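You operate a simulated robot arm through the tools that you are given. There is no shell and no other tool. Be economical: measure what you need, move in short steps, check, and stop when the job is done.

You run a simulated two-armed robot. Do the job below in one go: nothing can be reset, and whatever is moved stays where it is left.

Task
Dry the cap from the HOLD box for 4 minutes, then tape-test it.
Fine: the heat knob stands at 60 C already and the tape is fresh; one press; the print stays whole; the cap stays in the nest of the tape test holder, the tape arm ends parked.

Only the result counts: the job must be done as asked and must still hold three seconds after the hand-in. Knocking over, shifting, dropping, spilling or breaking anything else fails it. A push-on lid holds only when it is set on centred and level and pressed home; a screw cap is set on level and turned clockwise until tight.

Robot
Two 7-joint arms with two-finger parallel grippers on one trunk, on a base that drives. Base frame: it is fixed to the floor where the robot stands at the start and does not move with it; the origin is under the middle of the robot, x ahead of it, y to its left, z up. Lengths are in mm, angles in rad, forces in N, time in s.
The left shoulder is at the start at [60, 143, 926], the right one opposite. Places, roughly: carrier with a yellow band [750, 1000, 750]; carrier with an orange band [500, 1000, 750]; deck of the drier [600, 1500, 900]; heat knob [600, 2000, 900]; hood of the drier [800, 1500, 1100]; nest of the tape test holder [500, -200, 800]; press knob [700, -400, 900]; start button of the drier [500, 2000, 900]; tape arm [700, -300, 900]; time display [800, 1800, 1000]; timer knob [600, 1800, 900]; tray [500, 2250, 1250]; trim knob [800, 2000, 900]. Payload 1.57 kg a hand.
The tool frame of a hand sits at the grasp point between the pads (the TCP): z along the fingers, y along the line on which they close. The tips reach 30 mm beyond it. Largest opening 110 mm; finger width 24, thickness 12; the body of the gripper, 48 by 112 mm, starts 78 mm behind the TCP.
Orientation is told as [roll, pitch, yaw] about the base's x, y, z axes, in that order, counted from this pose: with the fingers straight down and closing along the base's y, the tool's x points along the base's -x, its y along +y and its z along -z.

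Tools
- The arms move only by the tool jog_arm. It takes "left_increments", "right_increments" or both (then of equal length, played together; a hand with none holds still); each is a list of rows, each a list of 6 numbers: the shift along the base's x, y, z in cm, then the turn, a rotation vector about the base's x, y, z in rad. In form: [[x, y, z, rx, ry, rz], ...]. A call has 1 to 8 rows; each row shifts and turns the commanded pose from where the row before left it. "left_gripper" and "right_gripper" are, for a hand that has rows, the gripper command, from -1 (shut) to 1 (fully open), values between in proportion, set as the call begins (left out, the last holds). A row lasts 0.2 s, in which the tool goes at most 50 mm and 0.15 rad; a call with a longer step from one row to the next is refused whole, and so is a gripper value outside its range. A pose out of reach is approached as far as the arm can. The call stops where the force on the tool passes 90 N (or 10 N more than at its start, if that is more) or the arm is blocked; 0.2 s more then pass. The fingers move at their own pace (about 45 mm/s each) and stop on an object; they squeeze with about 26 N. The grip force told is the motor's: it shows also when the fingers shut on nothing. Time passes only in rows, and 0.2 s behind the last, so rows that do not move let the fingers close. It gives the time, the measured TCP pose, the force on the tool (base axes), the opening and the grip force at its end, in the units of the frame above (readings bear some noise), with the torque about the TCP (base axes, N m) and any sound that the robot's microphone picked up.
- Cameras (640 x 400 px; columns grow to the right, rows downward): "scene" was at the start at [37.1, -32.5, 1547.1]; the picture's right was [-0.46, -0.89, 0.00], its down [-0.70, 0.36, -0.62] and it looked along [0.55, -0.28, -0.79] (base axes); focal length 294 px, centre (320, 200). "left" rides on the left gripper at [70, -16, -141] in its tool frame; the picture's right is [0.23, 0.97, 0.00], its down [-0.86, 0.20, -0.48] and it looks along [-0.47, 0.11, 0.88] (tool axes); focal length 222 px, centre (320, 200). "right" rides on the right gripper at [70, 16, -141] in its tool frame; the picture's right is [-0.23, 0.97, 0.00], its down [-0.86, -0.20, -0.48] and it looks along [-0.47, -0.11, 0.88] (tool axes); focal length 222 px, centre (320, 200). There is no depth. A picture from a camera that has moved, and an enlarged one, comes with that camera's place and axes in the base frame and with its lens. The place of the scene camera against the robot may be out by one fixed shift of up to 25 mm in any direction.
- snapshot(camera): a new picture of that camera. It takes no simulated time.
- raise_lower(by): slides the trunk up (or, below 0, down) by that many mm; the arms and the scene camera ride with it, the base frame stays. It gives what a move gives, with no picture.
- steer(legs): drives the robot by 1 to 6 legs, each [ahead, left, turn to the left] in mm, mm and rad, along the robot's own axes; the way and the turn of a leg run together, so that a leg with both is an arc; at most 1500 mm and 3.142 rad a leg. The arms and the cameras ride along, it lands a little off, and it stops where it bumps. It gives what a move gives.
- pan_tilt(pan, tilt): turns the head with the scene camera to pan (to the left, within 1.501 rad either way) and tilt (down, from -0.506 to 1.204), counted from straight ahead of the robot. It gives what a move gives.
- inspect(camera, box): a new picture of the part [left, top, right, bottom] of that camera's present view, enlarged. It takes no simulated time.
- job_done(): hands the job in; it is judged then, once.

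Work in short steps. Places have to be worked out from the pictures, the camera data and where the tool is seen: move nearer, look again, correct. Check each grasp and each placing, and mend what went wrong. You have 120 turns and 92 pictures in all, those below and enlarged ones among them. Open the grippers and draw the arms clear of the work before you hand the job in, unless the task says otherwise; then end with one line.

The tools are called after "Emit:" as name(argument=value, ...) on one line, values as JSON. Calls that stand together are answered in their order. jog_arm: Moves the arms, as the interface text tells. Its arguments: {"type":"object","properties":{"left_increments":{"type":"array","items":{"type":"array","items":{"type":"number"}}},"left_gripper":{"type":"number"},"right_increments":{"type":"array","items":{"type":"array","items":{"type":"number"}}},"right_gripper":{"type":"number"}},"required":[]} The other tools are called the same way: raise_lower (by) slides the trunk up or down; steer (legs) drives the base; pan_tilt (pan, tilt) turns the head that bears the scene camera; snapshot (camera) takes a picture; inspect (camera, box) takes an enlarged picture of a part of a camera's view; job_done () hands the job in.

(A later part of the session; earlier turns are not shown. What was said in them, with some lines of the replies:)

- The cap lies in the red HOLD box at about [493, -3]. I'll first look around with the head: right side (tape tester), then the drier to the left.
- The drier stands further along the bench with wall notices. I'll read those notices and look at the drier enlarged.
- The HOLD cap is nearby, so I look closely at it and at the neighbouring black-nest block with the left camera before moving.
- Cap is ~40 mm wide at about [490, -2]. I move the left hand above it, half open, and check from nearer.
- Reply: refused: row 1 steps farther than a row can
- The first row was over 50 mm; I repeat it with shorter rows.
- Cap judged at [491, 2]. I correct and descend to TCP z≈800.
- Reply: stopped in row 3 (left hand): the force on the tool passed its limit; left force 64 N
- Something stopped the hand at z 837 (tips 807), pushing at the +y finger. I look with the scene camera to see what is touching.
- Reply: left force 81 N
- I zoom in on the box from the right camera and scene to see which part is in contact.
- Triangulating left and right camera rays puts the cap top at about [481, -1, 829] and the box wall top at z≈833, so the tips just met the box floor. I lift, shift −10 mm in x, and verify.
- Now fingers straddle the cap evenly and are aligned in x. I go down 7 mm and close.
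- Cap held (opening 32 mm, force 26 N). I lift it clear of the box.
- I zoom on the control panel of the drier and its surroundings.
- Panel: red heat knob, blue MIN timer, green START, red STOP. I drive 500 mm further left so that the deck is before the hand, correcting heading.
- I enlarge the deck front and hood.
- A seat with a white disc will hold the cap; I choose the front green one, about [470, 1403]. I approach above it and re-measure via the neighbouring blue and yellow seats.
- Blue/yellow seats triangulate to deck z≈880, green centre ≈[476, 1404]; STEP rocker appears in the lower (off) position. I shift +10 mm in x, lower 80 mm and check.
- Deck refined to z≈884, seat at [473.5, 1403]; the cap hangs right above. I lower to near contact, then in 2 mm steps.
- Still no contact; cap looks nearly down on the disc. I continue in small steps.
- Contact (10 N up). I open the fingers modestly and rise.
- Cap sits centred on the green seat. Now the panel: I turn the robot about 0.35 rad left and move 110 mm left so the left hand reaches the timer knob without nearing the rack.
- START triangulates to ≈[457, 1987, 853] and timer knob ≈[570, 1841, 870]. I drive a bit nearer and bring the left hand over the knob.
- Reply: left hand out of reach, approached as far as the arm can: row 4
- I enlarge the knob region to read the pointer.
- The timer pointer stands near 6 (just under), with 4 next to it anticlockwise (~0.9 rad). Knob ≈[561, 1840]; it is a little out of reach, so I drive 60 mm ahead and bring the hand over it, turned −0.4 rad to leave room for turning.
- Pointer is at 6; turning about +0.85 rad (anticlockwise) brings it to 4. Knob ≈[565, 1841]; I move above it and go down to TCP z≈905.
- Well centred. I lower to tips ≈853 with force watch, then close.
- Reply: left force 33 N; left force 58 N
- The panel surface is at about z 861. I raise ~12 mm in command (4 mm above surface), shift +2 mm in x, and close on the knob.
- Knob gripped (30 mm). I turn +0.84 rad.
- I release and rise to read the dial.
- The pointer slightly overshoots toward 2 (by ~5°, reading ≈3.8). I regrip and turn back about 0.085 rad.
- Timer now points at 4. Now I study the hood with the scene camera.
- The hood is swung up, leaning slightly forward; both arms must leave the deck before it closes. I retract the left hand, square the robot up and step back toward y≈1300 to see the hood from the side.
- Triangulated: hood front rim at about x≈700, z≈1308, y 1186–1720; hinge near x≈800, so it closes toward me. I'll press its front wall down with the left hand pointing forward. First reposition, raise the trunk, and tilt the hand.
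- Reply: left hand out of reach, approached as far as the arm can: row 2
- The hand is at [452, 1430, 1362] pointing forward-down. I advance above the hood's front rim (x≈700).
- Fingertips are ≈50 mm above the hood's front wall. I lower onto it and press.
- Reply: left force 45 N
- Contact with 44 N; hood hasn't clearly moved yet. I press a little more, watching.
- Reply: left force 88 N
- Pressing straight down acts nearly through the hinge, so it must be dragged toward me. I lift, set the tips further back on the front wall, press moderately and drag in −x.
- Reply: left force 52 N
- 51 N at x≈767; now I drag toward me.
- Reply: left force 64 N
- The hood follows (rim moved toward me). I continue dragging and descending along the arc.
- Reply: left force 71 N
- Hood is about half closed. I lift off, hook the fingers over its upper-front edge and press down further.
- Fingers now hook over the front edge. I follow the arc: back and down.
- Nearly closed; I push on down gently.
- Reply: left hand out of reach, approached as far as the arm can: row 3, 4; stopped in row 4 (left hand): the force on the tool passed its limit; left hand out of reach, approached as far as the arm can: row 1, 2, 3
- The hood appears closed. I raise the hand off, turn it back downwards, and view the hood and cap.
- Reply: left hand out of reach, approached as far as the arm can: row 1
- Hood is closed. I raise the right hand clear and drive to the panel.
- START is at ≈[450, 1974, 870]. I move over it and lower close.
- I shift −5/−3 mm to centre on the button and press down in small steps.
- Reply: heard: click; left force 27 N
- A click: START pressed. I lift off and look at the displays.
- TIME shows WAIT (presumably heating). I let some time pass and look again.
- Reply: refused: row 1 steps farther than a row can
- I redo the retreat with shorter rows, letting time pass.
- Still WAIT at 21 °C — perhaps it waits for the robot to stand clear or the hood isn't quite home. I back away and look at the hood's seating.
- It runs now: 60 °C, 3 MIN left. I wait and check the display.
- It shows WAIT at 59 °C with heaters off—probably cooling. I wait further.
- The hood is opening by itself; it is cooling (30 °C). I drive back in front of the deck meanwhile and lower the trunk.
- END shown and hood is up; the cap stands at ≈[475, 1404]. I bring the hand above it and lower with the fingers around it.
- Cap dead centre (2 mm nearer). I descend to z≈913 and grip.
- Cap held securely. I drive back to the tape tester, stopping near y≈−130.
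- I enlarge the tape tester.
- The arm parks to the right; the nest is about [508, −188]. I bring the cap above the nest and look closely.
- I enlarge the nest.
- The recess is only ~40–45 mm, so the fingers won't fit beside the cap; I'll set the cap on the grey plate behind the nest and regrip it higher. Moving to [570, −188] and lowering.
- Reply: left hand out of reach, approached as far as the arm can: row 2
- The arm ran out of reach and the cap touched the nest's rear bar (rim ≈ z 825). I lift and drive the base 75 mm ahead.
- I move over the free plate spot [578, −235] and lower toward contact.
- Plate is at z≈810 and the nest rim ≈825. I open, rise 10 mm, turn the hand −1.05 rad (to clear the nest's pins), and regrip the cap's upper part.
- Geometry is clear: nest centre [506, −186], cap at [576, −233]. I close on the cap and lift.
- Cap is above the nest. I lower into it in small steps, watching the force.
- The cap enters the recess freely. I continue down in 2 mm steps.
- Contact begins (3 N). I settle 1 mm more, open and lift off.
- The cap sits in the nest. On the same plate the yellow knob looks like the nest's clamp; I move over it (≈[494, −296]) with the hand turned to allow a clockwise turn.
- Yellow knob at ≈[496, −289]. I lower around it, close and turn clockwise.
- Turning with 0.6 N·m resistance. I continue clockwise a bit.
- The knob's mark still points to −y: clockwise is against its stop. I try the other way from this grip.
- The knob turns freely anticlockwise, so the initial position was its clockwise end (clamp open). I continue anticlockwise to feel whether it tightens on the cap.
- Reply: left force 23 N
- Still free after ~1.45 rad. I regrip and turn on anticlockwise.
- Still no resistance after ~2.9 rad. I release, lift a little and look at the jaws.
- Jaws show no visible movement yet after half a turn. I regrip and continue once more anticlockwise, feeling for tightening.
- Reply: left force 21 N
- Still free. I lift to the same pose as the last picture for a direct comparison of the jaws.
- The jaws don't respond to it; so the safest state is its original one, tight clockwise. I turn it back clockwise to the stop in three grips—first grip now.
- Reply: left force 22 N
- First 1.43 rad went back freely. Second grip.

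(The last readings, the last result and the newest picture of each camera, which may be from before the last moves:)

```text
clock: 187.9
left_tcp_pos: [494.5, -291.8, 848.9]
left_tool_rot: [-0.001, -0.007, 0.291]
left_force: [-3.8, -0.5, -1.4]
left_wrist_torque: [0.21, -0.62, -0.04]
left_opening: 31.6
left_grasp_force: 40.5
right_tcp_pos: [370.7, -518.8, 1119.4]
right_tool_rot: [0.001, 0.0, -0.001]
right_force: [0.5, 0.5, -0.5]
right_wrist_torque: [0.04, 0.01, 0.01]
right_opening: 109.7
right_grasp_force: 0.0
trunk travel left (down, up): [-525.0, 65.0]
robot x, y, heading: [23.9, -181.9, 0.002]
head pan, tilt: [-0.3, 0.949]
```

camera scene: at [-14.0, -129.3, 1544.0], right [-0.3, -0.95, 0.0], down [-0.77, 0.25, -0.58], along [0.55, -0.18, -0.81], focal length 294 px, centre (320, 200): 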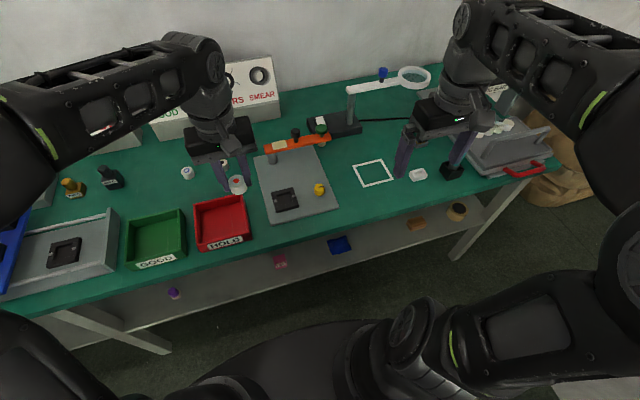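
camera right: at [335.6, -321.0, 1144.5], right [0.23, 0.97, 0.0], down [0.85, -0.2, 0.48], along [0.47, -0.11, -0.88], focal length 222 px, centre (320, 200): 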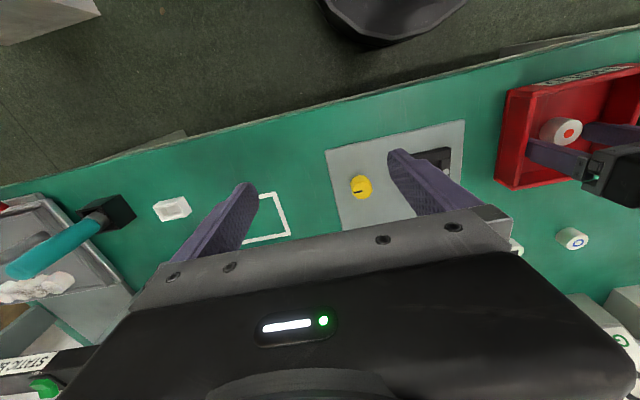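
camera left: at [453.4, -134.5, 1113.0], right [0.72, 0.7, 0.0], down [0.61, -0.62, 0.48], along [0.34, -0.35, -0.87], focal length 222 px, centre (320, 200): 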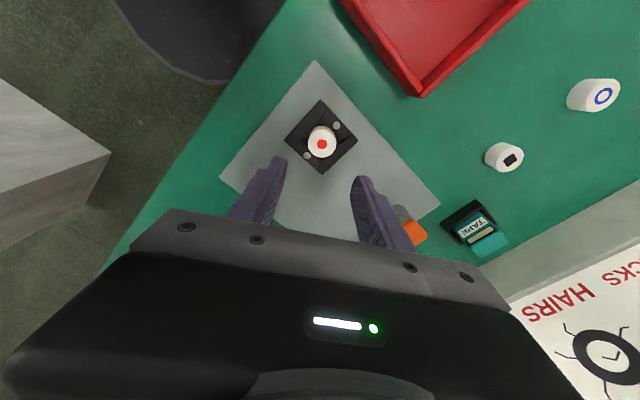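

About 1 rad remains. I turn on in parts, watching torque.

Emit:
jog_arm(left_increments=[[0, 0, 0, 0, 0, -0.13], [0, 0, 0, 0, 0, -0.13], [0, 0, 0, 0, 0, -0.13], [0, 0, 0, 0, 0, -0.13], [0, 0, 0, 0, 0, -0.13], [0, 0, 0, 0, 0, 0]])

Emit:
jog_arm(left_increments=[[0, 0, 0, 0, 0, -0.13], [0, 0, 0, 0, 0, -0.13], [0, 0, 0, 0, 0, 0]])

Emit:
jog_arm(left_increments=[[0, 0, 0, 0, 0, -0.1], [0, 0, 0, 0, 0, -0.1], [0, 0, 0, 0, 0, 0]])

```text
clock: 189.3
left_tcp_pos: [495.1, -292.7, 850.6]
left_tool_rot: [-0.001, -0.008, -0.359]
left_force: [-3.7, 2.0, 3.2]
left_wrist_torque: [0.31, 0.3, -0.02]
left_opening: 31.8
left_grasp_force: 40.7
right_tcp_pos: [371.9, -518.0, 1118.9]
right_tool_rot: [0.0, 0.001, -0.002]
right_force: [0.7, -0.5, -0.5]
right_wrist_torque: [0.03, 0.0, -0.01]
right_opening: 110.2
right_grasp_force: 0.0
trunk travel left (down, up): [-525.0, 65.0]
robot x, y, heading: [24.7, -182.5, 0.0]
head pan, tilt: [-0.3, 0.949]
```

```text
clock: 190.2
left_tcp_pos: [495.7, -291.5, 850.7]
left_tool_rot: [-0.002, -0.01, -0.62]
left_force: [-4.9, 4.6, 4.5]
left_wrist_torque: [0.07, -0.23, -0.03]
left_opening: 31.8
left_grasp_force: 40.2
right_tcp_pos: [371.0, -518.7, 1119.2]
right_tool_rot: [0.0, -0.003, -0.002]
right_force: [-0.5, 0.3, 0.4]
right_wrist_torque: [0.01, -0.03, 0.01]
right_opening: 110.0
right_grasp_force: 0.1
trunk travel left (down, up): [-525.0, 65.0]
robot x, y, heading: [19.8, -179.8, 0.002]
head pan, tilt: [-0.3, 0.949]
```

```text
clock: 190.9
left_tcp_pos: [494.9, -292.3, 851.0]
left_tool_rot: [-0.001, -0.01, -0.822]
left_force: [-5.3, 5.7, 6.2]
left_wrist_torque: [0.46, 0.28, -0.01]
left_opening: 31.7
left_grasp_force: 40.5
right_tcp_pos: [372.3, -517.0, 1119.6]
right_tool_rot: [-0.001, -0.002, -0.001]
right_force: [0.6, 0.4, -0.3]
right_wrist_torque: [0.0, 0.0, 0.03]
right_opening: 110.0
right_grasp_force: 0.1
trunk travel left (down, up): [-525.0, 65.0]
robot x, y, heading: [20.9, -181.2, -0.005]
head pan, tilt: [-0.3, 0.949]
```

I continue a little to find the stop.

Emit:
jog_arm(left_increments=[[0, 0, 0, 0, 0, -0.1], [0, 0, 0, 0, 0, -0.1], [0, 0, 0, 0, 0, 0]])

Emit:
jog_arm(left_increments=[[0, 0, 0, 0, 0, -0.1], [0, 0, 0, 0, 0, 0]])

Emit:
inspect(camera="left", box=[220, 60, 500, 260])

```text
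clock: 191.8
left_tcp_pos: [495.4, -290.3, 850.7]
left_tool_rot: [-0.002, -0.008, -1.02]
left_force: [-4.7, 4.0, 7.0]
left_wrist_torque: [0.83, 0.56, -0.01]
left_opening: 32.0
left_grasp_force: 40.1
right_tcp_pos: [372.1, -518.7, 1119.4]
right_tool_rot: [0.001, -0.003, -0.002]
right_force: [0.4, -0.6, -0.1]
right_wrist_torque: [0.0, -0.03, 0.03]
right_opening: 110.0
right_grasp_force: 0.1
trunk travel left (down, up): [-525.0, 65.0]
robot x, y, heading: [21.5, -181.0, -0.001]
head pan, tilt: [-0.3, 0.949]
```

```text
clock: 192.3
left_tcp_pos: [495.0, -290.8, 851.5]
left_tool_rot: [0.0, -0.008, -1.118]
left_force: [-3.8, 7.7, 10.5]
left_wrist_torque: [0.73, 0.35, -0.04]
left_opening: 31.7
left_grasp_force: 40.1
right_tcp_pos: [370.9, -518.3, 1119.5]
right_tool_rot: [-0.002, -0.003, -0.002]
right_force: [0.0, -0.5, 0.6]
right_wrist_torque: [-0.01, 0.04, 0.01]
right_opening: 109.9
right_grasp_force: 0.1
trunk travel left (down, up): [-525.0, 65.0]
robot x, y, heading: [22.9, -179.7, 0.001]
head pan, tilt: [-0.3, 0.949]
```

```text
2.00 times, centred on (360, 160) of left
camera zoom: at [449.2, -234.3, 990.4], right [0.78, 0.63, 0.0], down [0.55, -0.68, 0.49], along [0.3, -0.38, -0.87], focal length 444 px, centre (240, 280)
```

zoom: 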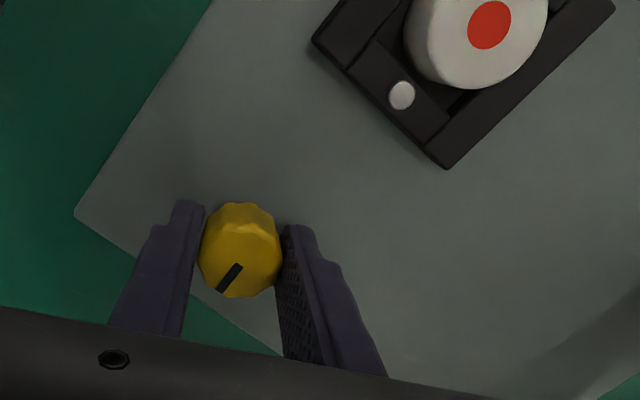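

The mark is back at its original direction (−y). One small further turn to feel the stop.

Emit:
jog_arm(left_increments=[[0, 0, 0, 0, 0, -0.08], [0, 0, 0, 0, 0, -0.08], [0, 0, 0, 0, 0, 0]])

```text
clock: 193.2
left_tcp_pos: [496.3, -292.8, 850.6]
left_tool_rot: [-0.001, -0.011, -1.282]
left_force: [0.4, 1.9, 9.5]
left_wrist_torque: [-0.66, -0.1, 0.06]
left_opening: 31.3
left_grasp_force: 40.1
right_tcp_pos: [371.6, -517.3, 1119.6]
right_tool_rot: [-0.001, -0.001, -0.001]
right_force: [0.4, -0.3, 0.6]
right_wrist_torque: [0.01, -0.02, -0.02]
right_opening: 110.0
right_grasp_force: 0.1
trunk travel left (down, up): [-525.0, 65.0]
robot x, y, heading: [18.9, -180.9, -0.006]
head pan, tilt: [-0.3, 0.949]
```

I continue 0.4 rad to see whether the earlier resistance returns.

Emit:
jog_arm(left_increments=[[0, 0, 0, 0, 0, -0.1], [0, 0, 0, 0, 0, -0.1], [0, 0, 0, 0, 0, 0]])

Emit:
jog_arm(left_increments=[[0, 0, 0, 0, 0, -0.1], [0, 0, 0, 0, 0, -0.1], [0, 0, 0, 0, 0, 0]])

```text
clock: 193.9
left_tcp_pos: [494.2, -292.4, 849.0]
left_tool_rot: [-0.001, -0.008, -1.48]
left_force: [-0.5, -0.3, 3.2]
left_wrist_torque: [-0.2, -0.24, 0.55]
left_opening: 31.3
left_grasp_force: 40.3
right_tcp_pos: [372.2, -520.6, 1118.6]
right_tool_rot: [0.0, -0.001, -0.002]
right_force: [-0.4, 0.5, -0.8]
right_wrist_torque: [-0.02, 0.0, 0.01]
right_opening: 109.8
right_grasp_force: 0.1
trunk travel left (down, up): [-525.0, 65.0]
robot x, y, heading: [19.8, -179.8, -0.003]
head pan, tilt: [-0.3, 0.949]
```

```text
clock: 194.8
left_tcp_pos: [495.6, -290.0, 849.5]
left_tool_rot: [-0.004, -0.006, -1.68]
left_force: [1.8, 1.5, -6.1]
left_wrist_torque: [0.09, -0.47, 0.12]
left_opening: 31.5
left_grasp_force: 40.6
right_tcp_pos: [372.3, -519.1, 1117.7]
right_tool_rot: [0.0, 0.001, -0.003]
right_force: [-0.6, -1.1, -0.7]
right_wrist_torque: [0.01, 0.05, 0.0]
right_opening: 110.2
right_grasp_force: 0.0
trunk travel left (down, up): [-525.0, 65.0]
robot x, y, heading: [19.1, -181.4, -0.004]
head pan, tilt: [-0.3, 0.949]
```

The stop is confirmed at the original setting; I leave the knob there. From earlier views: arm post ≈[690, −188], black handle ≈[697, −283, 895], green press knob ≈[697, −370, 890] – radius 182 to match the nest. I release and withdraw the left hand.

Emit:
jog_arm(left_increments=[[0, 0, 0, 0, 0, 0.03], [0, 0, 0, 0, 0, 0], [0, 0, 4, 0, 0, 0.14], [0, 0, 4.5, 0, 0, 0.14], [0, 0, 4.5, 0, 0, 0.14], [-1, 4, 2, 0, 0, 0.14], [-2, 4, 2, 0, 0, 0.14], [-2, 4, 0, 0, 0, 0.14]], left_gripper=0.0)

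Emit:
jog_arm(left_increments=[[-2, 4, 0, 0, 0, 0.14], [-2, 4, 0, 0, 0, 0.14], [-1, 4, 0, 0, 0, 0.14], [0, 4, 0, 0, 0, 0.14], [0, 3, 0, 0, 0, 0.14]])

Emit:
steer(legs=[[22, 0, 0]])

Emit:
jog_arm(right_increments=[[4.2, 2.5, 0, 0, 0, 0], [4.2, 2.5, 0, 0, 0, 0], [4.2, 2.5, 0, 0, 0, 0], [4.2, 2.5, -1, 0, 0, 0], [4.2, 2.5, -1, 0, 0, 0], [4, 2.5, -1, 0, 0, 0], [3.5, 2.5, -2, 0, 0, 0], [0, 0, 0, 0, 0, 0]], right_gripper=0.2)

```text
clock: 196.6
left_tcp_pos: [448.6, -169.3, 1018.8]
left_tool_rot: [-0.002, -0.009, -0.807]
left_force: [-0.2, 0.5, 0.7]
left_wrist_torque: [0.0, -0.01, 0.01]
left_opening: 55.0
left_grasp_force: 0.1
right_tcp_pos: [371.0, -518.3, 1118.9]
right_tool_rot: [-0.003, 0.001, -0.002]
right_force: [-0.5, -0.6, -0.3]
right_wrist_torque: [-0.04, -0.04, 0.01]
right_opening: 110.1
right_grasp_force: 0.0
trunk travel left (down, up): [-525.0, 65.0]
robot x, y, heading: [21.5, -178.8, -0.005]
head pan, tilt: [-0.3, 0.949]
```

```text
clock: 197.8
left_tcp_pos: [394.4, 18.2, 1019.6]
left_tool_rot: [-0.004, -0.01, -0.108]
left_force: [-0.1, 0.6, -0.5]
left_wrist_torque: [-0.04, 0.03, 0.02]
left_opening: 54.8
left_grasp_force: 0.0
right_tcp_pos: [371.4, -517.4, 1119.1]
right_tool_rot: [0.001, -0.001, -0.002]
right_force: [0.6, 0.1, 0.1]
right_wrist_torque: [-0.01, -0.02, 0.01]
right_opening: 109.8
right_grasp_force: 0.1
trunk travel left (down, up): [-525.0, 65.0]
robot x, y, heading: [21.1, -183.9, -0.001]
head pan, tilt: [-0.3, 0.949]
```

```text
clock: 198.6
left_tcp_pos: [418.3, 17.1, 1019.6]
left_tool_rot: [-0.001, -0.008, -0.111]
left_force: [0.6, 0.1, -0.3]
left_wrist_torque: [0.01, 0.02, 0.01]
left_opening: 55.2
left_grasp_force: 0.1
right_tcp_pos: [395.2, -519.7, 1118.6]
right_tool_rot: [0.001, 0.0, -0.001]
right_force: [0.2, 0.2, -0.3]
right_wrist_torque: [0.01, 0.04, 0.0]
right_opening: 109.9
right_grasp_force: 0.0
trunk travel left (down, up): [-525.0, 65.0]
robot x, y, heading: [41.1, -183.1, -0.004]
head pan, tilt: [-0.3, 0.949]
```

```text
clock: 200.3
left_tcp_pos: [416.9, 17.1, 1018.7]
left_tool_rot: [-0.002, -0.008, -0.111]
left_force: [-0.4, -0.1, -0.1]
left_wrist_torque: [0.01, 0.01, 0.02]
left_opening: 55.0
left_grasp_force: 0.0
right_tcp_pos: [617.2, -348.6, 1045.9]
right_tool_rot: [-0.001, -0.006, -0.004]
right_force: [0.3, -0.1, 0.5]
right_wrist_torque: [0.02, -0.05, -0.02]
right_opening: 66.2
right_grasp_force: 0.0
right hand out of reach, approached as far as the arm can: row 3, 5, 6, 7
trunk travel left (down, up): [-525.0, 65.0]
robot x, y, heading: [41.2, -184.9, -0.002]
head pan, tilt: [-0.3, 0.949]
```

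I take one picture from the right hand to fix handle and arm positions.

Emit:
snapshot(camera="right")

```text
3 pictures are left
camera right: at [545.8, -332.6, 1187.5], right [0.23, 0.97, 0.0], down [0.85, -0.2, 0.48], along [0.47, -0.11, -0.88], focal length 222 px, centre (320, 200)
```

right: 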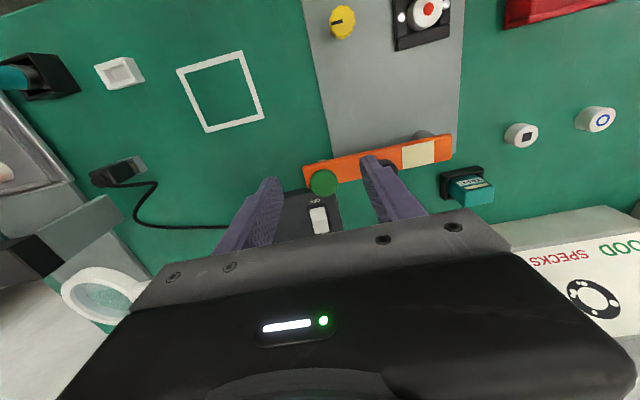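

Refined: green knob ≈[676, −358, 897], black handle ≈[672, −274, 900], post ≈[672, −190]. I nudge the base 20 mm ahead and bring the right hand above the handle.

Emit:
steer(legs=[[20, 0, 0]])

Emit:
jog_arm(right_increments=[[0, 3.7, -3, 0, 0, 0], [0, 3.7, -3, 0, 0, 0], [1.5, 0, -2, 0, 0, 0], [1, 0, -1.5, 0, 0, 0], [1, 0, 0, 0, 0, 0], [0, 0, 0, 0, 0, 0]])

```text
clock: 201.1
left_tcp_pos: [437.6, 17.4, 1018.9]
left_tool_rot: [-0.002, -0.006, -0.111]
left_force: [-0.1, 0.6, -0.1]
left_wrist_torque: [-0.02, 0.04, 0.02]
left_opening: 55.2
left_grasp_force: 0.0
right_tcp_pos: [638.5, -348.4, 1044.2]
right_tool_rot: [-0.002, -0.003, -0.002]
right_force: [0.3, 0.3, -1.4]
right_wrist_torque: [0.03, 0.02, 0.01]
right_opening: 66.3
right_grasp_force: 0.2
trunk travel left (down, up): [-525.0, 65.0]
robot x, y, heading: [60.9, -180.6, -0.003]
head pan, tilt: [-0.3, 0.949]
```

```text
clock: 202.5
left_tcp_pos: [437.0, 16.8, 1019.1]
left_tool_rot: [-0.004, -0.008, -0.109]
left_force: [0.0, 0.7, -0.2]
left_wrist_torque: [0.01, 0.01, 0.02]
left_opening: 54.9
left_grasp_force: 0.1
right_tcp_pos: [671.4, -275.1, 951.1]
right_tool_rot: [-0.002, -0.006, -0.002]
right_force: [0.1, 0.4, 0.0]
right_wrist_torque: [0.01, -0.01, -0.01]
right_opening: 65.9
right_grasp_force: 0.0
trunk travel left (down, up): [-525.0, 65.0]
robot x, y, heading: [59.7, -186.5, -0.003]
head pan, tilt: [-0.3, 0.949]
```

Hand is over the handle; I check alignment with one enlarged picture.

Emit:
inspect(camera="right", box=[180, 60, 460, 230])

```text
2.29 times, centred on (320, 145) of right
camera zoom: at [599.7, -260.0, 1093.2], right [0.23, 0.97, 0.0], down [0.85, -0.2, 0.49], along [0.47, -0.11, -0.87], focal length 508 px, centre (320, 326)
```

zoom: 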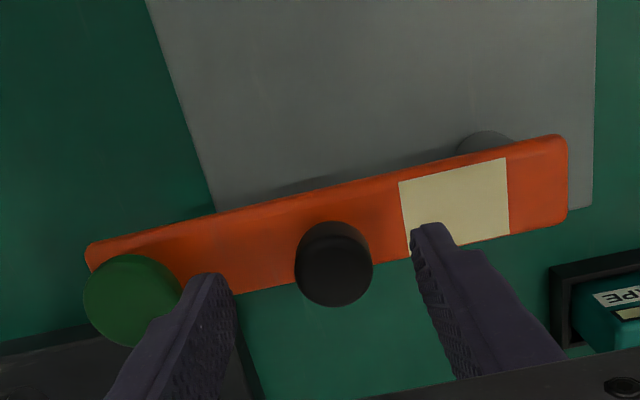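

Handle top ≈[679, −273], Ø32; arm pivot ≈[676, −190], consistent with the nest radius. I descend on the handle and grip.

Emit:
jog_arm(right_increments=[[0.7, 0.2, 0, 0, 0, 0], [0, 0, -2, 0, 0, 0], [0, 0, -2, 0, 0, 0], [0, 0, 0, 0, 0, 0]], right_gripper=0.0)

Emit:
jog_arm(right_increments=[[0, 0, 0, 0, 0, 0], [0, 0, 0, 0, 0, 0], [0, 0, 0, 0, 0, 0], [0, 0, 0, 0, 0, 0]], right_gripper=-1)

```text
clock: 203.5
left_tcp_pos: [437.2, 16.5, 1019.7]
left_tool_rot: [-0.003, -0.008, -0.11]
left_force: [-0.2, 0.0, -0.1]
left_wrist_torque: [0.01, -0.01, -0.02]
left_opening: 55.3
left_grasp_force: 0.1
right_tcp_pos: [673.4, -272.2, 907.6]
right_tool_rot: [-0.001, -0.005, -0.001]
right_force: [-0.6, -0.6, 0.2]
right_wrist_torque: [0.0, 0.01, 0.03]
right_opening: 54.8
right_grasp_force: 0.0
right hand out of reach, approached as far as the arm can: row 1
trunk travel left (down, up): [-525.0, 65.0]
robot x, y, heading: [59.9, -185.9, -0.002]
head pan, tilt: [-0.3, 0.949]
```

```text
clock: 204.5
left_tcp_pos: [436.8, 17.4, 1019.0]
left_tool_rot: [-0.001, -0.01, -0.111]
left_force: [0.7, 0.2, 0.2]
left_wrist_torque: [0.01, 0.01, -0.01]
left_opening: 55.1
left_grasp_force: 0.0
right_tcp_pos: [673.0, -271.1, 909.4]
right_tool_rot: [-0.002, -0.004, -0.001]
right_force: [-0.4, -0.5, -1.6]
right_wrist_torque: [0.21, -0.2, 0.0]
right_opening: 29.7
right_grasp_force: 36.9
trunk travel left (down, up): [-525.0, 65.0]
robot x, y, heading: [64.6, -181.4, 0.0]
head pan, tilt: [-0.3, 0.949]
```

Handle gripped (30 mm). I swing the arm along the arc toward the nest, first half.

Emit:
jog_arm(right_increments=[[-1.54, 0.2, 0, 0, 0, -0.07], [-1.48, 0.49, 0, 0, 0, -0.07], [-1.35, 0.77, 0, 0, 0, -0.07], [-1.17, 1.0, 0, 0, 0, -0.07], [0, 0, 0, 0, 0, 0]])

Emit:
jog_arm(right_increments=[[-0.98, 1.22, 0, 0, 0, -0.07], [-0.71, 1.37, 0, 0, 0, -0.07], [0, 0, 0, 0, 0, 0]])

```text
clock: 205.7
left_tcp_pos: [436.1, 14.1, 1020.5]
left_tool_rot: [0.002, -0.009, -0.109]
left_force: [0.0, -0.1, -0.3]
left_wrist_torque: [-0.02, 0.0, 0.02]
left_opening: 55.1
left_grasp_force: 0.1
right_tcp_pos: [616.1, -249.9, 908.8]
right_tool_rot: [-0.004, 0.0, -0.286]
right_force: [-16.3, -25.2, -5.0]
right_wrist_torque: [0.21, -0.58, -0.52]
right_opening: 29.9
right_grasp_force: 39.5
trunk travel left (down, up): [-525.0, 65.0]
robot x, y, heading: [60.4, -182.0, -0.007]
head pan, tilt: [-0.3, 0.949]
```

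```text
clock: 206.5
left_tcp_pos: [433.9, 15.5, 1021.0]
left_tool_rot: [0.001, -0.01, -0.108]
left_force: [0.0, -0.1, -1.3]
left_wrist_torque: [0.01, 0.01, -0.01]
left_opening: 55.0
left_grasp_force: 0.0
right_tcp_pos: [593.2, -223.7, 911.8]
right_tool_rot: [-0.009, 0.006, -0.425]
right_force: [-45.3, -28.5, -10.9]
right_wrist_torque: [-0.92, -0.27, -0.71]
right_opening: 29.1
right_grasp_force: 39.3
trunk travel left (down, up): [-525.0, 65.0]
robot x, y, heading: [61.2, -183.0, -0.004]
head pan, tilt: [-0.3, 0.949]
```

Forces show the real pivot is slightly further (radius ≈98 mm). I continue on the corrected arc.

Emit:
jog_arm(right_increments=[[-1.2, 1.0, 0, 0, 0, -0.05], [-0.5, 1.3, 0, 0, 0, -0.05], [0, 0, 0, 0, 0, 0]])

```text
clock: 207.3
left_tcp_pos: [437.7, 19.2, 1019.6]
left_tool_rot: [-0.001, -0.006, -0.108]
left_force: [-0.6, 0.1, 0.9]
left_wrist_torque: [-0.01, 0.0, -0.04]
left_opening: 54.9
left_grasp_force: 0.0
right_tcp_pos: [585.7, -196.4, 913.2]
right_tool_rot: [0.002, -0.006, -0.518]
right_force: [-1.0, 0.9, -11.4]
right_wrist_torque: [0.1, 0.33, 0.11]
right_opening: 29.8
right_grasp_force: 39.8
trunk travel left (down, up): [-525.0, 65.0]
robot x, y, heading: [63.7, -177.5, -0.002]
head pan, tilt: [-0.3, 0.949]
```

Force-free at [586, −196]. I move on in small steps to feel for the end stop.

Emit:
jog_arm(right_increments=[[-0.05, 0.6, 0, 0, 0, 0], [0, 0, 0, 0, 0, 0]])

Emit:
jog_arm(right_increments=[[0, 0.6, 0, 0, 0, 0], [0, 0, 0, 0, 0, 0]])

```text
clock: 207.9
left_tcp_pos: [438.4, 16.7, 1019.7]
left_tool_rot: [-0.003, -0.007, -0.11]
left_force: [0.1, -0.4, 0.3]
left_wrist_torque: [0.0, 0.01, 0.01]
left_opening: 54.9
left_grasp_force: 0.1
right_tcp_pos: [584.8, -192.4, 913.3]
right_tool_rot: [-0.001, -0.009, -0.522]
right_force: [9.1, -3.0, -2.5]
right_wrist_torque: [-0.4, 0.09, -0.34]
right_opening: 29.8
right_grasp_force: 39.0
trunk travel left (down, up): [-525.0, 65.0]
robot x, y, heading: [64.1, -180.7, -0.005]
head pan, tilt: [-0.3, 0.949]
```

```text
clock: 208.5
left_tcp_pos: [437.2, 17.3, 1019.9]
left_tool_rot: [-0.001, -0.009, -0.11]
left_force: [0.0, -0.9, 0.4]
left_wrist_torque: [-0.03, 0.01, 0.02]
left_opening: 54.8
left_grasp_force: 0.0
right_tcp_pos: [583.8, -186.0, 912.8]
right_tool_rot: [0.0, -0.006, -0.522]
right_force: [5.3, -2.1, 13.8]
right_wrist_torque: [-0.28, 0.64, -0.19]
right_opening: 29.7
right_grasp_force: 38.5
trunk travel left (down, up): [-525.0, 65.0]
robot x, y, heading: [62.9, -178.4, -0.005]
head pan, tilt: [-0.3, 0.949]
```

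The handle is now in line with the nest (y≈−186). I release, rise, and check with a picture.

Emit:
jog_arm(right_increments=[[0, 0, 0, 0, 0, 0], [0, 0, 0, 0, 0, 0], [0, 0, 3, 0, 0, 0], [0, 0, 4, 0, 0, 0], [-1, 0, 1, 0, 0, 0.13], [-1, 0, 0, 0, 0, 0.13], [0, 0, 0, 0, 0, 0.13], [0, 0, 0, 0, 0, 0.13]], right_gripper=0.0)

Emit:
inspect(camera="right", box=[180, 0, 460, 200])

```text
clock: 210.3
left_tcp_pos: [437.3, 17.5, 1020.3]
left_tool_rot: [-0.001, -0.009, -0.109]
left_force: [-0.4, -0.5, 0.4]
left_wrist_torque: [0.02, -0.01, 0.0]
left_opening: 54.9
left_grasp_force: 0.0
right_tcp_pos: [563.4, -185.6, 990.8]
right_tool_rot: [-0.003, -0.004, 0.0]
right_force: [-0.6, 0.2, 0.5]
right_wrist_torque: [0.0, 0.01, 0.01]
right_opening: 54.9
right_grasp_force: 0.1
trunk travel left (down, up): [-525.0, 65.0]
robot x, y, heading: [63.9, -184.2, -0.004]
head pan, tilt: [-0.3, 0.949]
```

```text
2.00 times, centred on (320, 100) of right
camera zoom: at [492.9, -170.0, 1132.7], right [0.23, 0.97, 0.0], down [0.85, -0.2, 0.48], along [0.47, -0.11, -0.88], focal length 444 px, centre (320, 400)
```

zoom: 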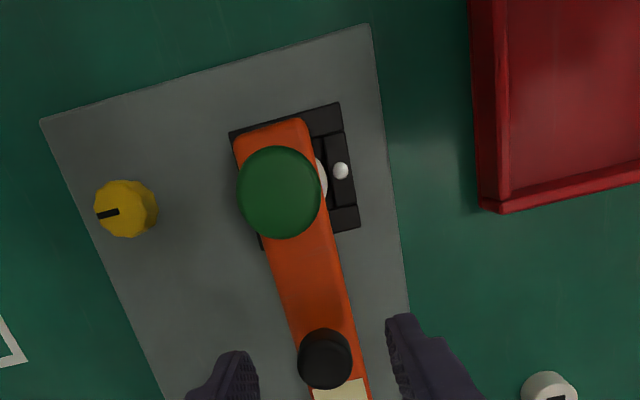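

Green knob sits at y≈−192 versus nest −186, so the arm is ~2° short. I regrip the handle and push further toward +y, feeling for the stop.

Emit:
jog_arm(right_increments=[[2.5, -0.3, -1, 0, 0, 0], [0, 0, -4, 0, 0, 0], [0, 0, -2.9, 0, 0, 0], [0, 0, 0, 0, 0, 0]])

Emit:
jog_arm(right_increments=[[0, 0, 0, 0, 0, 0], [0, 0, 0, 0, 0, 0], [0, 0, 0, 0, 0, 0], [0, 0, 0, 0, 0, 0]], right_gripper=-1)

Emit:
jog_arm(right_increments=[[0, 0.4, 0, 0, 0, 0], [0, 0, 0, 0, 0, 0]])

Emit:
jog_arm(right_increments=[[0, 0.3, 0, 0, 0, 0], [0, 0, 0, 0, 0, 0]])

```text
clock: 211.3
left_tcp_pos: [436.9, 17.9, 1020.4]
left_tool_rot: [-0.001, -0.009, -0.111]
left_force: [-0.2, -1.2, -0.1]
left_wrist_torque: [0.01, 0.03, -0.01]
left_opening: 55.1
left_grasp_force: 0.0
right_tcp_pos: [588.4, -189.1, 912.0]
right_tool_rot: [-0.001, -0.006, -0.002]
right_force: [-0.3, -0.1, 0.1]
right_wrist_torque: [0.0, -0.02, 0.01]
right_opening: 55.0
right_grasp_force: 0.1
trunk travel left (down, up): [-525.0, 65.0]
robot x, y, heading: [65.6, -183.7, -0.001]
head pan, tilt: [-0.3, 0.949]
```

```text
clock: 212.3
left_tcp_pos: [436.5, 17.8, 1020.0]
left_tool_rot: [-0.002, -0.009, -0.11]
left_force: [0.3, 0.5, -1.1]
left_wrist_torque: [0.0, 0.01, 0.0]
left_opening: 55.0
left_grasp_force: 0.0
right_tcp_pos: [587.8, -189.2, 913.6]
right_tool_rot: [0.0, -0.005, -0.003]
right_force: [-1.0, -1.0, -1.2]
right_wrist_torque: [0.11, -0.22, 0.01]
right_opening: 29.3
right_grasp_force: 36.5
trunk travel left (down, up): [-525.0, 65.0]
robot x, y, heading: [63.6, -181.7, -0.001]
head pan, tilt: [-0.3, 0.949]
```

```text
clock: 212.9
left_tcp_pos: [437.7, 17.0, 1019.6]
left_tool_rot: [-0.002, -0.009, -0.111]
left_force: [0.4, 0.4, -0.9]
left_wrist_torque: [-0.02, 0.02, 0.01]
left_opening: 54.8
left_grasp_force: 0.0
right_tcp_pos: [587.6, -186.6, 912.3]
right_tool_rot: [-0.001, -0.005, -0.004]
right_force: [-1.1, -7.2, 0.6]
right_wrist_torque: [0.46, 0.03, -0.01]
right_opening: 29.4
right_grasp_force: 39.0
trunk travel left (down, up): [-525.0, 65.0]
robot x, y, heading: [63.5, -179.5, -0.005]
head pan, tilt: [-0.3, 0.949]
```

```text
clock: 213.5
left_tcp_pos: [436.8, 15.1, 1020.6]
left_tool_rot: [0.001, -0.009, -0.109]
left_force: [0.2, -0.2, 0.4]
left_wrist_torque: [-0.01, -0.01, -0.01]
left_opening: 55.2
left_grasp_force: 0.1
right_tcp_pos: [587.6, -186.2, 912.9]
right_tool_rot: [-0.002, -0.008, -0.003]
right_force: [-4.3, -20.8, 8.1]
right_wrist_torque: [-0.01, 0.48, 0.18]
right_opening: 29.0
right_grasp_force: 38.4
trunk travel left (down, up): [-525.0, 65.0]
robot x, y, heading: [63.3, -178.3, 0.0]
head pan, tilt: [-0.3, 0.949]
```

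The stop is felt (21 N, no movement), so the arm is exactly over the nest. I unload, release, and move closed fingers above the green press knob [504, −187].

Emit:
jog_arm(right_increments=[[0, -0.45, 0, 0, 0, 0], [0, 0, 0, 0, 0, 0]])

Emit:
jog_arm(right_increments=[[0, 0, 0, 0, 0, 0], [0, 0, 0, 0, 0, 0], [0, 0, 3, 0, 0, 0], [0, 0, 4, 0, 0, 0], [-4, 0, 0, 0, 0, 0], [-4.4, 0.1, 0, 0, 0, 0]], right_gripper=0.0)

Emit:
jog_arm(right_increments=[[0, 0, 0, 0, 0, 0], [0, 0, 0, 0, 0, 0], [0, 0, -2, 0, 0, 0], [0, 0, -2, 0, 0, 0], [0, 0, -1, 0, 0, 0], [0, 0, 0, 0, 0, 0]], right_gripper=-1)

```text
clock: 214.1
left_tcp_pos: [435.2, 16.6, 1020.6]
left_tool_rot: [0.0, -0.009, -0.109]
left_force: [0.9, -0.2, 0.9]
left_wrist_torque: [-0.01, 0.01, 0.0]
left_opening: 55.0
left_grasp_force: 0.1
right_tcp_pos: [587.2, -185.9, 912.0]
right_tool_rot: [0.002, -0.007, -0.002]
right_force: [-0.2, -10.6, 15.1]
right_wrist_torque: [-0.26, 0.89, -0.22]
right_opening: 29.1
right_grasp_force: 38.7
trunk travel left (down, up): [-525.0, 65.0]
robot x, y, heading: [61.9, -181.4, -0.0]
head pan, tilt: [-0.3, 0.949]
```

```text
clock: 215.5
left_tcp_pos: [436.4, 16.7, 1019.1]
left_tool_rot: [-0.002, -0.009, -0.111]
left_force: [0.1, 0.2, 0.2]
left_wrist_torque: [-0.01, -0.03, -0.02]
left_opening: 54.9
left_grasp_force: 0.0
right_tcp_pos: [502.2, -185.6, 980.8]
right_tool_rot: [-0.001, -0.005, -0.002]
right_force: [-0.1, 0.7, 0.3]
right_wrist_torque: [-0.03, -0.02, -0.01]
right_opening: 55.3
right_grasp_force: 0.0
trunk travel left (down, up): [-525.0, 65.0]
robot x, y, heading: [63.9, -178.2, -0.006]
head pan, tilt: [-0.3, 0.949]
```

```text
clock: 216.9
left_tcp_pos: [435.6, 17.0, 1020.1]
left_tool_rot: [-0.001, -0.01, -0.11]
left_force: [-0.7, 0.8, 0.0]
left_wrist_torque: [0.0, -0.02, -0.03]
left_opening: 54.9
left_grasp_force: 0.0
right_tcp_pos: [505.0, -186.0, 930.0]
right_tool_rot: [-0.002, -0.006, -0.001]
right_force: [-0.9, -2.4, 3.7]
right_wrist_torque: [-0.05, 0.06, 0.02]
right_opening: 0.0
right_grasp_force: 21.4
trunk travel left (down, up): [-525.0, 65.0]
robot x, y, heading: [65.2, -182.2, 0.003]
head pan, tilt: [-0.3, 0.949]
```

Touching the knob (3.7 N). I press steadily.

Emit:
jog_arm(right_increments=[[0, 0, -0.4, 0, 0, 0], [0, 0, -0.4, 0, 0, 0], [0, 0, -0.3, 0, 0, 0], [0, 0, 0, 0, 0, 0]])

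```text
clock: 217.9
left_tcp_pos: [434.5, 17.1, 1022.4]
left_tool_rot: [-0.001, -0.009, -0.111]
left_force: [0.5, 0.0, -0.1]
left_wrist_torque: [0.04, 0.02, 0.03]
left_opening: 55.1
left_grasp_force: 0.0
right_tcp_pos: [504.3, -185.5, 923.3]
right_tool_rot: [0.002, -0.012, -0.003]
right_force: [-2.4, -10.3, 52.1]
right_wrist_torque: [-0.31, 0.66, -0.01]
right_opening: 0.1
right_grasp_force: 21.6
trunk travel left (down, up): [-525.0, 65.0]
robot x, y, heading: [60.0, -181.5, -0.003]
head pan, tilt: [-0.3, 0.949]
```

52 N after 7 mm, no sound yet. I press slightly deeper.

Emit:
jog_arm(right_increments=[[0, 0, -0.2, 0, 0, 0], [0, 0, -0.2, 0, 0, 0], [0, 0, 0, 0, 0, 0]])

```text
clock: 218.6
left_tcp_pos: [432.5, 16.4, 1022.2]
left_tool_rot: [0.0, -0.012, -0.109]
left_force: [-0.4, -0.3, -0.3]
left_wrist_torque: [0.01, 0.01, -0.02]
left_opening: 55.0
left_grasp_force: 0.0
right_tcp_pos: [504.5, -187.6, 923.1]
right_tool_rot: [0.005, -0.016, -0.001]
right_force: [-19.3, -7.4, 51.6]
right_wrist_torque: [-0.25, 1.13, 0.05]
right_opening: 0.0
right_grasp_force: 21.5
trunk travel left (down, up): [-525.0, 65.0]
robot x, y, heading: [60.2, -180.3, -0.001]
head pan, tilt: [-0.3, 0.949]
stopped in row 3 (right hand): the force on the tool passed its limit (the readings are from after the stop); the commanded pose is now the measured one
```

The knob is bottomed (force limit) — pressed home once. I lift straight off and go back above the handle.

Emit:
jog_arm(right_increments=[[0, 0, 1, 0, 0, 0], [0, 0, 2, 0, 0, 0], [0, 0, 3, 0, 0, 0], [4.2, 0, 0.8, 0, 0, 0], [4.2, -0.1, 0, 0, 0, 0], [0, 0, 0, 0, 0, 0]])

Emit:
jog_arm(right_increments=[[0, 0, 0, 0, 0, 0], [0, 0, 0, 0, 0, 0], [0, 0, 0, 0, 0, 0], [0, 0, 0, 0, 0, 0]], right_gripper=0.0)

```text
clock: 220.0
left_tcp_pos: [437.0, 16.7, 1020.6]
left_tool_rot: [-0.003, -0.011, -0.11]
left_force: [-0.6, -0.9, 0.8]
left_wrist_torque: [0.02, 0.0, 0.0]
left_opening: 55.2
left_grasp_force: 0.1
right_tcp_pos: [594.5, -185.3, 986.0]
right_tool_rot: [0.002, -0.015, -0.001]
right_force: [0.2, 0.7, 0.3]
right_wrist_torque: [-0.02, 0.04, 0.03]
right_opening: 0.0
right_grasp_force: 21.2
trunk travel left (down, up): [-525.0, 65.0]
robot x, y, heading: [62.8, -180.7, -0.002]
head pan, tilt: [-0.3, 0.949]
```

```text
clock: 221.0
left_tcp_pos: [437.5, 17.5, 1020.4]
left_tool_rot: [0.0, -0.01, -0.109]
left_force: [0.1, 0.7, 0.1]
left_wrist_torque: [0.01, -0.03, 0.0]
left_opening: 55.3
left_grasp_force: 0.0
right_tcp_pos: [594.4, -186.1, 984.6]
right_tool_rot: [0.002, -0.015, -0.003]
right_force: [-0.4, 0.1, 0.0]
right_wrist_torque: [0.0, -0.04, 0.04]
right_opening: 55.0
right_grasp_force: 0.1
trunk travel left (down, up): [-525.0, 65.0]
robot x, y, heading: [62.0, -182.4, -0.002]
head pan, tilt: [-0.3, 0.949]
```

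I lower onto the handle, grip it and swing the arm back, first half.

Emit:
jog_arm(right_increments=[[-0.6, -0.2, -2, 0, 0, 0], [0, 0, -3, 0, 0, 0], [0, 0, -2.2, 0, 0, 0], [0, 0, 0, 0, 0, 0]])

Emit:
jog_arm(right_increments=[[0, 0, 0, 0, 0, 0], [0, 0, 0, 0, 0, 0], [0, 0, 0, 0, 0, 0], [0, 0, 0, 0, 0, 0]], right_gripper=-1)

Emit:
jog_arm(right_increments=[[0.16, -1.66, 0, 0, 0, 0.05], [0.49, -1.6, 0, 0, 0, 0.05], [0.79, -1.47, 0, 0, 0, 0.05], [1.05, -1.28, 0, 0, 0, 0.05], [0, 0, 0, 0, 0, 0]])

```text
clock: 222.0
left_tcp_pos: [436.8, 18.4, 1020.6]
left_tool_rot: [-0.001, -0.009, -0.111]
left_force: [0.4, -1.1, -0.2]
left_wrist_torque: [-0.01, -0.03, -0.02]
left_opening: 54.9
left_grasp_force: 0.0
right_tcp_pos: [587.4, -189.7, 913.2]
right_tool_rot: [0.002, -0.015, -0.004]
right_force: [0.0, -0.4, -0.4]
right_wrist_torque: [0.0, 0.0, 0.0]
right_opening: 55.2
right_grasp_force: 0.2
trunk travel left (down, up): [-525.0, 65.0]
robot x, y, heading: [63.1, -180.4, -0.006]
head pan, tilt: [-0.3, 0.949]
```

```text
clock: 223.0
left_tcp_pos: [436.1, 17.8, 1020.0]
left_tool_rot: [-0.002, -0.007, -0.11]
left_force: [-0.2, -0.1, 0.0]
left_wrist_torque: [0.02, -0.01, 0.01]
left_opening: 54.9
left_grasp_force: 0.2
right_tcp_pos: [588.4, -189.1, 912.7]
right_tool_rot: [0.001, -0.014, -0.003]
right_force: [-1.6, 0.3, -1.4]
right_wrist_torque: [-0.29, -0.13, 0.1]
right_opening: 29.4
right_grasp_force: 35.5
trunk travel left (down, up): [-525.0, 65.0]
robot x, y, heading: [63.0, -183.2, -0.005]
head pan, tilt: [-0.3, 0.949]
```

```text
clock: 224.2
left_tcp_pos: [437.9, 18.3, 1019.3]
left_tool_rot: [-0.001, -0.007, -0.109]
left_force: [1.1, 0.0, -0.5]
left_wrist_torque: [-0.03, -0.02, 0.01]
left_opening: 54.7
left_grasp_force: 0.0
right_tcp_pos: [614.6, -248.8, 914.9]
right_tool_rot: [0.001, -0.014, 0.195]
right_force: [-0.1, 4.3, -16.3]
right_wrist_torque: [-0.47, -0.05, 0.21]
right_opening: 29.7
right_grasp_force: 39.0
trunk travel left (down, up): [-525.0, 65.0]
robot x, y, heading: [64.8, -177.6, -0.004]
head pan, tilt: [-0.3, 0.949]
```

Low forces; second half of the swing.

Emit:
jog_arm(right_increments=[[1.28, -1.05, 0, 0, 0, 0.03], [1.47, -0.79, 0, 0, 0, 0.03], [1.6, -0.49, 0, 0, 0, 0.03], [0, 0, 0, 0, 0, 0]])

Emit:
jog_arm(right_increments=[[0.8, -0.08, 0, 0, 0, 0], [0.8, -0.05, 0, 0, 0, 0], [0, 0, 0, 0, 0, 0]])

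```text
clock: 225.2
left_tcp_pos: [437.1, 18.4, 1019.7]
left_tool_rot: [0.0, -0.011, -0.109]
left_force: [0.9, -0.1, 0.8]
left_wrist_torque: [0.0, 0.01, -0.03]
left_opening: 54.9
left_grasp_force: 0.1
right_tcp_pos: [657.4, -269.5, 916.4]
right_tool_rot: [0.001, -0.014, 0.287]
right_force: [1.1, 6.0, 0.9]
right_wrist_torque: [-0.28, 0.88, -0.05]
right_opening: 29.7
right_grasp_force: 39.1
trunk travel left (down, up): [-525.0, 65.0]
robot x, y, heading: [64.2, -183.1, -0.005]
head pan, tilt: [-0.3, 0.949]
```

```text
clock: 226.0
left_tcp_pos: [437.0, 17.9, 1020.3]
left_tool_rot: [-0.003, -0.009, -0.11]
left_force: [0.2, 0.7, 0.5]
left_wrist_torque: [0.0, -0.04, -0.02]
left_opening: 54.9
left_grasp_force: 0.0
right_tcp_pos: [672.7, -272.2, 916.4]
right_tool_rot: [-0.001, -0.017, 0.287]
right_force: [0.9, 5.4, 6.0]
right_wrist_torque: [-0.22, 0.33, -0.07]
right_opening: 29.3
right_grasp_force: 38.7
trunk travel left (down, up): [-525.0, 65.0]
robot x, y, heading: [63.4, -178.0, -0.001]
head pan, tilt: [-0.3, 0.949]
```

Near the park position; I push slightly further in +x to feel the park stop.

Emit:
jog_arm(right_increments=[[0.4, 0, -0.2, 0, 0, 0], [0, 0, 0, 0, 0, 0]])

Emit:
jog_arm(right_increments=[[0.4, 0, -0.2, 0, 0, 0], [0, 0, 0, 0, 0, 0]])

```text
clock: 226.6
left_tcp_pos: [433.8, 17.6, 1021.5]
left_tool_rot: [-0.002, -0.01, -0.111]
left_force: [-0.7, -0.5, 0.2]
left_wrist_torque: [0.03, -0.01, 0.01]
left_opening: 55.0
left_grasp_force: 0.0
right_tcp_pos: [672.2, -272.1, 916.5]
right_tool_rot: [0.001, -0.02, 0.286]
right_force: [-4.6, 6.4, 27.9]
right_wrist_torque: [0.15, 0.68, -0.29]
right_opening: 29.3
right_grasp_force: 38.8
trunk travel left (down, up): [-525.0, 65.0]
robot x, y, heading: [62.2, -183.3, -0.003]
head pan, tilt: [-0.3, 0.949]
```

```text
clock: 227.2
left_tcp_pos: [434.1, 19.2, 1021.6]
left_tool_rot: [-0.002, -0.011, -0.11]
left_force: [0.1, -0.2, -1.2]
left_wrist_torque: [0.01, 0.0, 0.03]
left_opening: 55.1
left_grasp_force: 0.1
right_tcp_pos: [672.1, -272.2, 916.0]
right_tool_rot: [-0.001, -0.023, 0.289]
right_force: [-3.7, 5.1, 36.2]
right_wrist_torque: [0.21, 0.1, -0.23]
right_opening: 29.4
right_grasp_force: 39.1
right hand out of reach, approached as far as the arm can: row 1
trunk travel left (down, up): [-525.0, 65.0]
robot x, y, heading: [65.1, -179.8, -0.004]
head pan, tilt: [-0.3, 0.949]
```

The hand is at its reach limit here. I release, rise to the same pose as my earlier picture of the parked arm, and compare.

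Emit:
jog_arm(right_increments=[[-0.5, 0, 0.4, 0, 0, 0], [0, 0, 0, 0, 0, 0]])

Emit:
jog_arm(right_increments=[[0, 0, 0, 0, 0, 0], [0, 0, 0, 0, 0, 0], [0, 0, 2, 0, 0, 0], [0, 0, 1.7, 0, 0.015, 0], [0, -0.2, 0, 0, 0, -0.14], [0, 0, 0, 0, 0, -0.145], [0, 0, 0, 0, 0, 0]], right_gripper=0.2)

```text
clock: 227.8
left_tcp_pos: [436.4, 17.9, 1020.1]
left_tool_rot: [-0.002, -0.008, -0.109]
left_force: [-0.8, 0.6, 1.0]
left_wrist_torque: [0.01, -0.01, -0.01]
left_opening: 54.9
left_grasp_force: 0.0
right_tcp_pos: [669.1, -272.8, 916.1]
right_tool_rot: [0.0, -0.013, 0.287]
right_force: [9.0, 5.1, 19.5]
right_wrist_torque: [-0.02, -0.72, -0.62]
right_opening: 29.6
right_grasp_force: 39.1
trunk travel left (down, up): [-525.0, 65.0]
robot x, y, heading: [64.4, -179.7, -0.001]
head pan, tilt: [-0.3, 0.949]
```

```text
clock: 229.4
left_tcp_pos: [437.0, 17.0, 1019.6]
left_tool_rot: [-0.001, -0.008, -0.11]
left_force: [-0.1, -0.1, 0.6]
left_wrist_torque: [0.0, 0.0, -0.01]
left_opening: 55.0
left_grasp_force: 0.1
right_tcp_pos: [669.0, -274.8, 953.8]
right_tool_rot: [0.008, -0.002, -0.001]
right_force: [1.0, 0.3, 0.6]
right_wrist_torque: [0.03, 0.02, -0.03]
right_opening: 66.0
right_grasp_force: 0.1
trunk travel left (down, up): [-525.0, 65.0]
robot x, y, heading: [63.7, -180.1, -0.004]
head pan, tilt: [-0.3, 0.949]
```

While releasing I may have pulled the arm back 2–3 mm, so I push it home: closed fingers against the arm's near side at [640, −320], pushing +x.

Emit:
jog_arm(right_increments=[[-2, -1.5, 1, 0, 0, 0], [-2.4, -3, 0, 0, 0, 0], [0, 0, 0, 0, 0, 0], [0, 0, -3, 0, 0, 0], [0, 0, -3.5, 0, 0, 0], [0, 0, 0, 0, 0, 0]], right_gripper=-1)

Emit:
jog_arm(right_increments=[[1, 0, 0, 0, 0, 0], [0.7, 0, 0, 0, 0, 0], [0.4, 0, 0, 0, 0, 0], [0, 0, 0, 0, 0, 0]])

Emit:
jog_arm(right_increments=[[0.4, 0, 0, 0, 0, 0], [0, 0, 0, 0, 0, 0]])

```text
clock: 230.8
left_tcp_pos: [436.2, 16.5, 1020.7]
left_tool_rot: [-0.003, -0.01, -0.11]
left_force: [0.5, -0.6, 0.4]
left_wrist_torque: [-0.03, -0.02, -0.01]
left_opening: 55.1
left_grasp_force: 0.0
right_tcp_pos: [624.9, -317.7, 898.4]
right_tool_rot: [0.008, -0.001, 0.001]
right_force: [-0.3, 0.7, 0.0]
right_wrist_torque: [0.0, 0.02, -0.01]
right_opening: 0.3
right_grasp_force: 21.4
trunk travel left (down, up): [-525.0, 65.0]
robot x, y, heading: [61.1, -180.6, -0.005]
head pan, tilt: [-0.3, 0.949]
```

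```text
clock: 231.8
left_tcp_pos: [434.9, 17.1, 1020.7]
left_tool_rot: [-0.002, -0.01, -0.11]
left_force: [-0.1, -0.1, -0.4]
left_wrist_torque: [0.03, 0.03, -0.01]
left_opening: 55.0
left_grasp_force: 0.1
right_tcp_pos: [643.1, -320.6, 896.6]
right_tool_rot: [0.006, 0.006, 0.002]
right_force: [-26.1, -0.9, -4.7]
right_wrist_torque: [-0.24, 0.63, -0.02]
right_opening: 0.1
right_grasp_force: 21.6
trunk travel left (down, up): [-525.0, 65.0]
robot x, y, heading: [65.1, -181.8, 0.0]
head pan, tilt: [-0.3, 0.949]
```

```text
clock: 232.4
left_tcp_pos: [433.3, 17.3, 1020.3]
left_tool_rot: [0.0, -0.012, -0.109]
left_force: [0.2, 0.5, -0.5]
left_wrist_torque: [0.0, 0.01, -0.01]
left_opening: 55.1
left_grasp_force: 0.0
right_tcp_pos: [643.7, -320.3, 897.4]
right_tool_rot: [0.007, 0.014, -0.001]
right_force: [-45.3, -2.9, -12.2]
right_wrist_torque: [-0.51, 1.17, 0.05]
right_opening: 0.1
right_grasp_force: 21.2
trunk travel left (down, up): [-525.0, 65.0]
robot x, y, heading: [62.1, -183.0, -0.004]
head pan, tilt: [-0.3, 0.949]
```

Firm stop: arm is at its park. I back off, withdraw the right hand fully, and take the last picture.

Emit:
jog_arm(right_increments=[[-2, 0, 0, 0, 0, 0], [-1, 0, 0, 0, 0, 0], [0, 0, 4, 0, 0, 0], [0, 0, 4.5, 0, 0, 0], [0, 0, 4.5, 0, 0, 0], [-3, -3, 2, 0, 0, 0], [-3.5, -3, 0, 0, 0, 0], [-3.5, -3, 0, 0, 0, 0]])

Emit:
jog_arm(right_increments=[[-3.5, -3, 0, 0, 0, 0], [-3.5, -3, 0, 0, 0, 0], [-3, -2, 0, 0, 0, 0], [-3, -2, 0, 0, 0, 0], [0, 0, 0, 0, 0, 0]], right_gripper=1)

Emit:
jog_arm(left_increments=[[-1, 2, 0, 0, 0, 0], [0, 2, 0, 0, 0, 0], [0, 0, 0, 0, 0, 0]], left_gripper=1)

Emit:
inspect(camera="scene", box=[200, 80, 440, 280])

```text
clock: 234.2
left_tcp_pos: [437.1, 17.1, 1020.5]
left_tool_rot: [0.0, -0.007, -0.109]
left_force: [0.4, -0.2, -0.2]
left_wrist_torque: [0.01, -0.04, 0.04]
left_opening: 54.8
left_grasp_force: 0.0
right_tcp_pos: [521.0, -407.3, 1049.4]
right_tool_rot: [0.007, -0.001, 0.004]
right_force: [0.2, -0.4, 0.6]
right_wrist_torque: [0.02, -0.02, 0.02]
right_opening: 0.0
right_grasp_force: 21.6
trunk travel left (down, up): [-525.0, 65.0]
robot x, y, heading: [68.1, -183.5, -0.01]
head pan, tilt: [-0.3, 0.949]
```

```text
clock: 235.4
left_tcp_pos: [436.5, 15.8, 1020.4]
left_tool_rot: [-0.001, -0.007, -0.11]
left_force: [1.4, -0.1, 0.0]
left_wrist_torque: [0.01, -0.01, 0.05]
left_opening: 55.0
left_grasp_force: 0.0
right_tcp_pos: [387.9, -508.7, 1050.8]
right_tool_rot: [0.006, 0.0, 0.002]
right_force: [-0.6, -0.1, -0.3]
right_wrist_torque: [-0.01, 0.02, 0.01]
right_opening: 104.0
right_grasp_force: 0.0
trunk travel left (down, up): [-525.0, 65.0]
robot x, y, heading: [65.1, -179.0, -0.005]
head pan, tilt: [-0.3, 0.949]
```

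```text
clock: 236.2
left_tcp_pos: [426.2, 58.2, 1021.1]
left_tool_rot: [-0.002, -0.009, -0.111]
left_force: [0.4, -0.3, -0.1]
left_wrist_torque: [-0.01, -0.01, -0.01]
left_opening: 109.9
left_grasp_force: 0.0
right_tcp_pos: [389.1, -509.3, 1050.1]
right_tool_rot: [0.009, 0.001, 0.0]
right_force: [-0.2, -0.7, 0.1]
right_wrist_torque: [-0.03, 0.0, -0.01]
right_opening: 110.0
right_grasp_force: 0.0
trunk travel left (down, up): [-525.0, 65.0]
robot x, y, heading: [64.3, -180.3, -0.005]
head pan, tilt: [-0.3, 0.949]
```

```text
2.00 times, centred on (320, 180) of scene
camera zoom: at [102.6, -200.9, 1544.0], right [-0.3, -0.95, 0.0], down [-0.78, 0.24, -0.58], along [0.56, -0.17, -0.81], focal length 589 px, centre (320, 240)
```

zoom: 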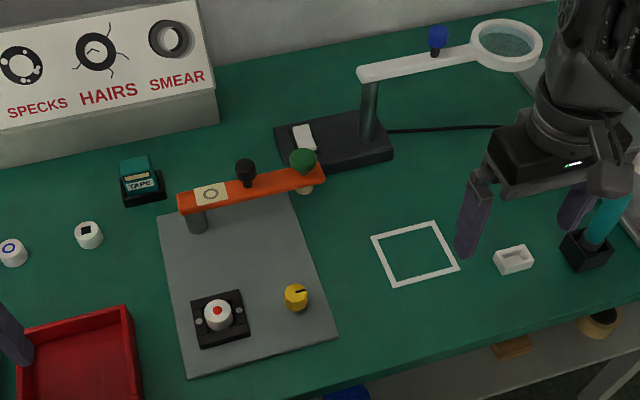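

The arm is parked, the cap sits in the nest with its print whole, and the tape window now shows a mark from the test. Both hands are clear and open, so I hand in.

Emit:
job_done()

```text
The job is handed in.
```

I dried the HOLD cap for 4 minutes at 60 °C and tape-tested it with one press. In the last picture the print is whole, the cap is in the nest and the tape arm is parked.
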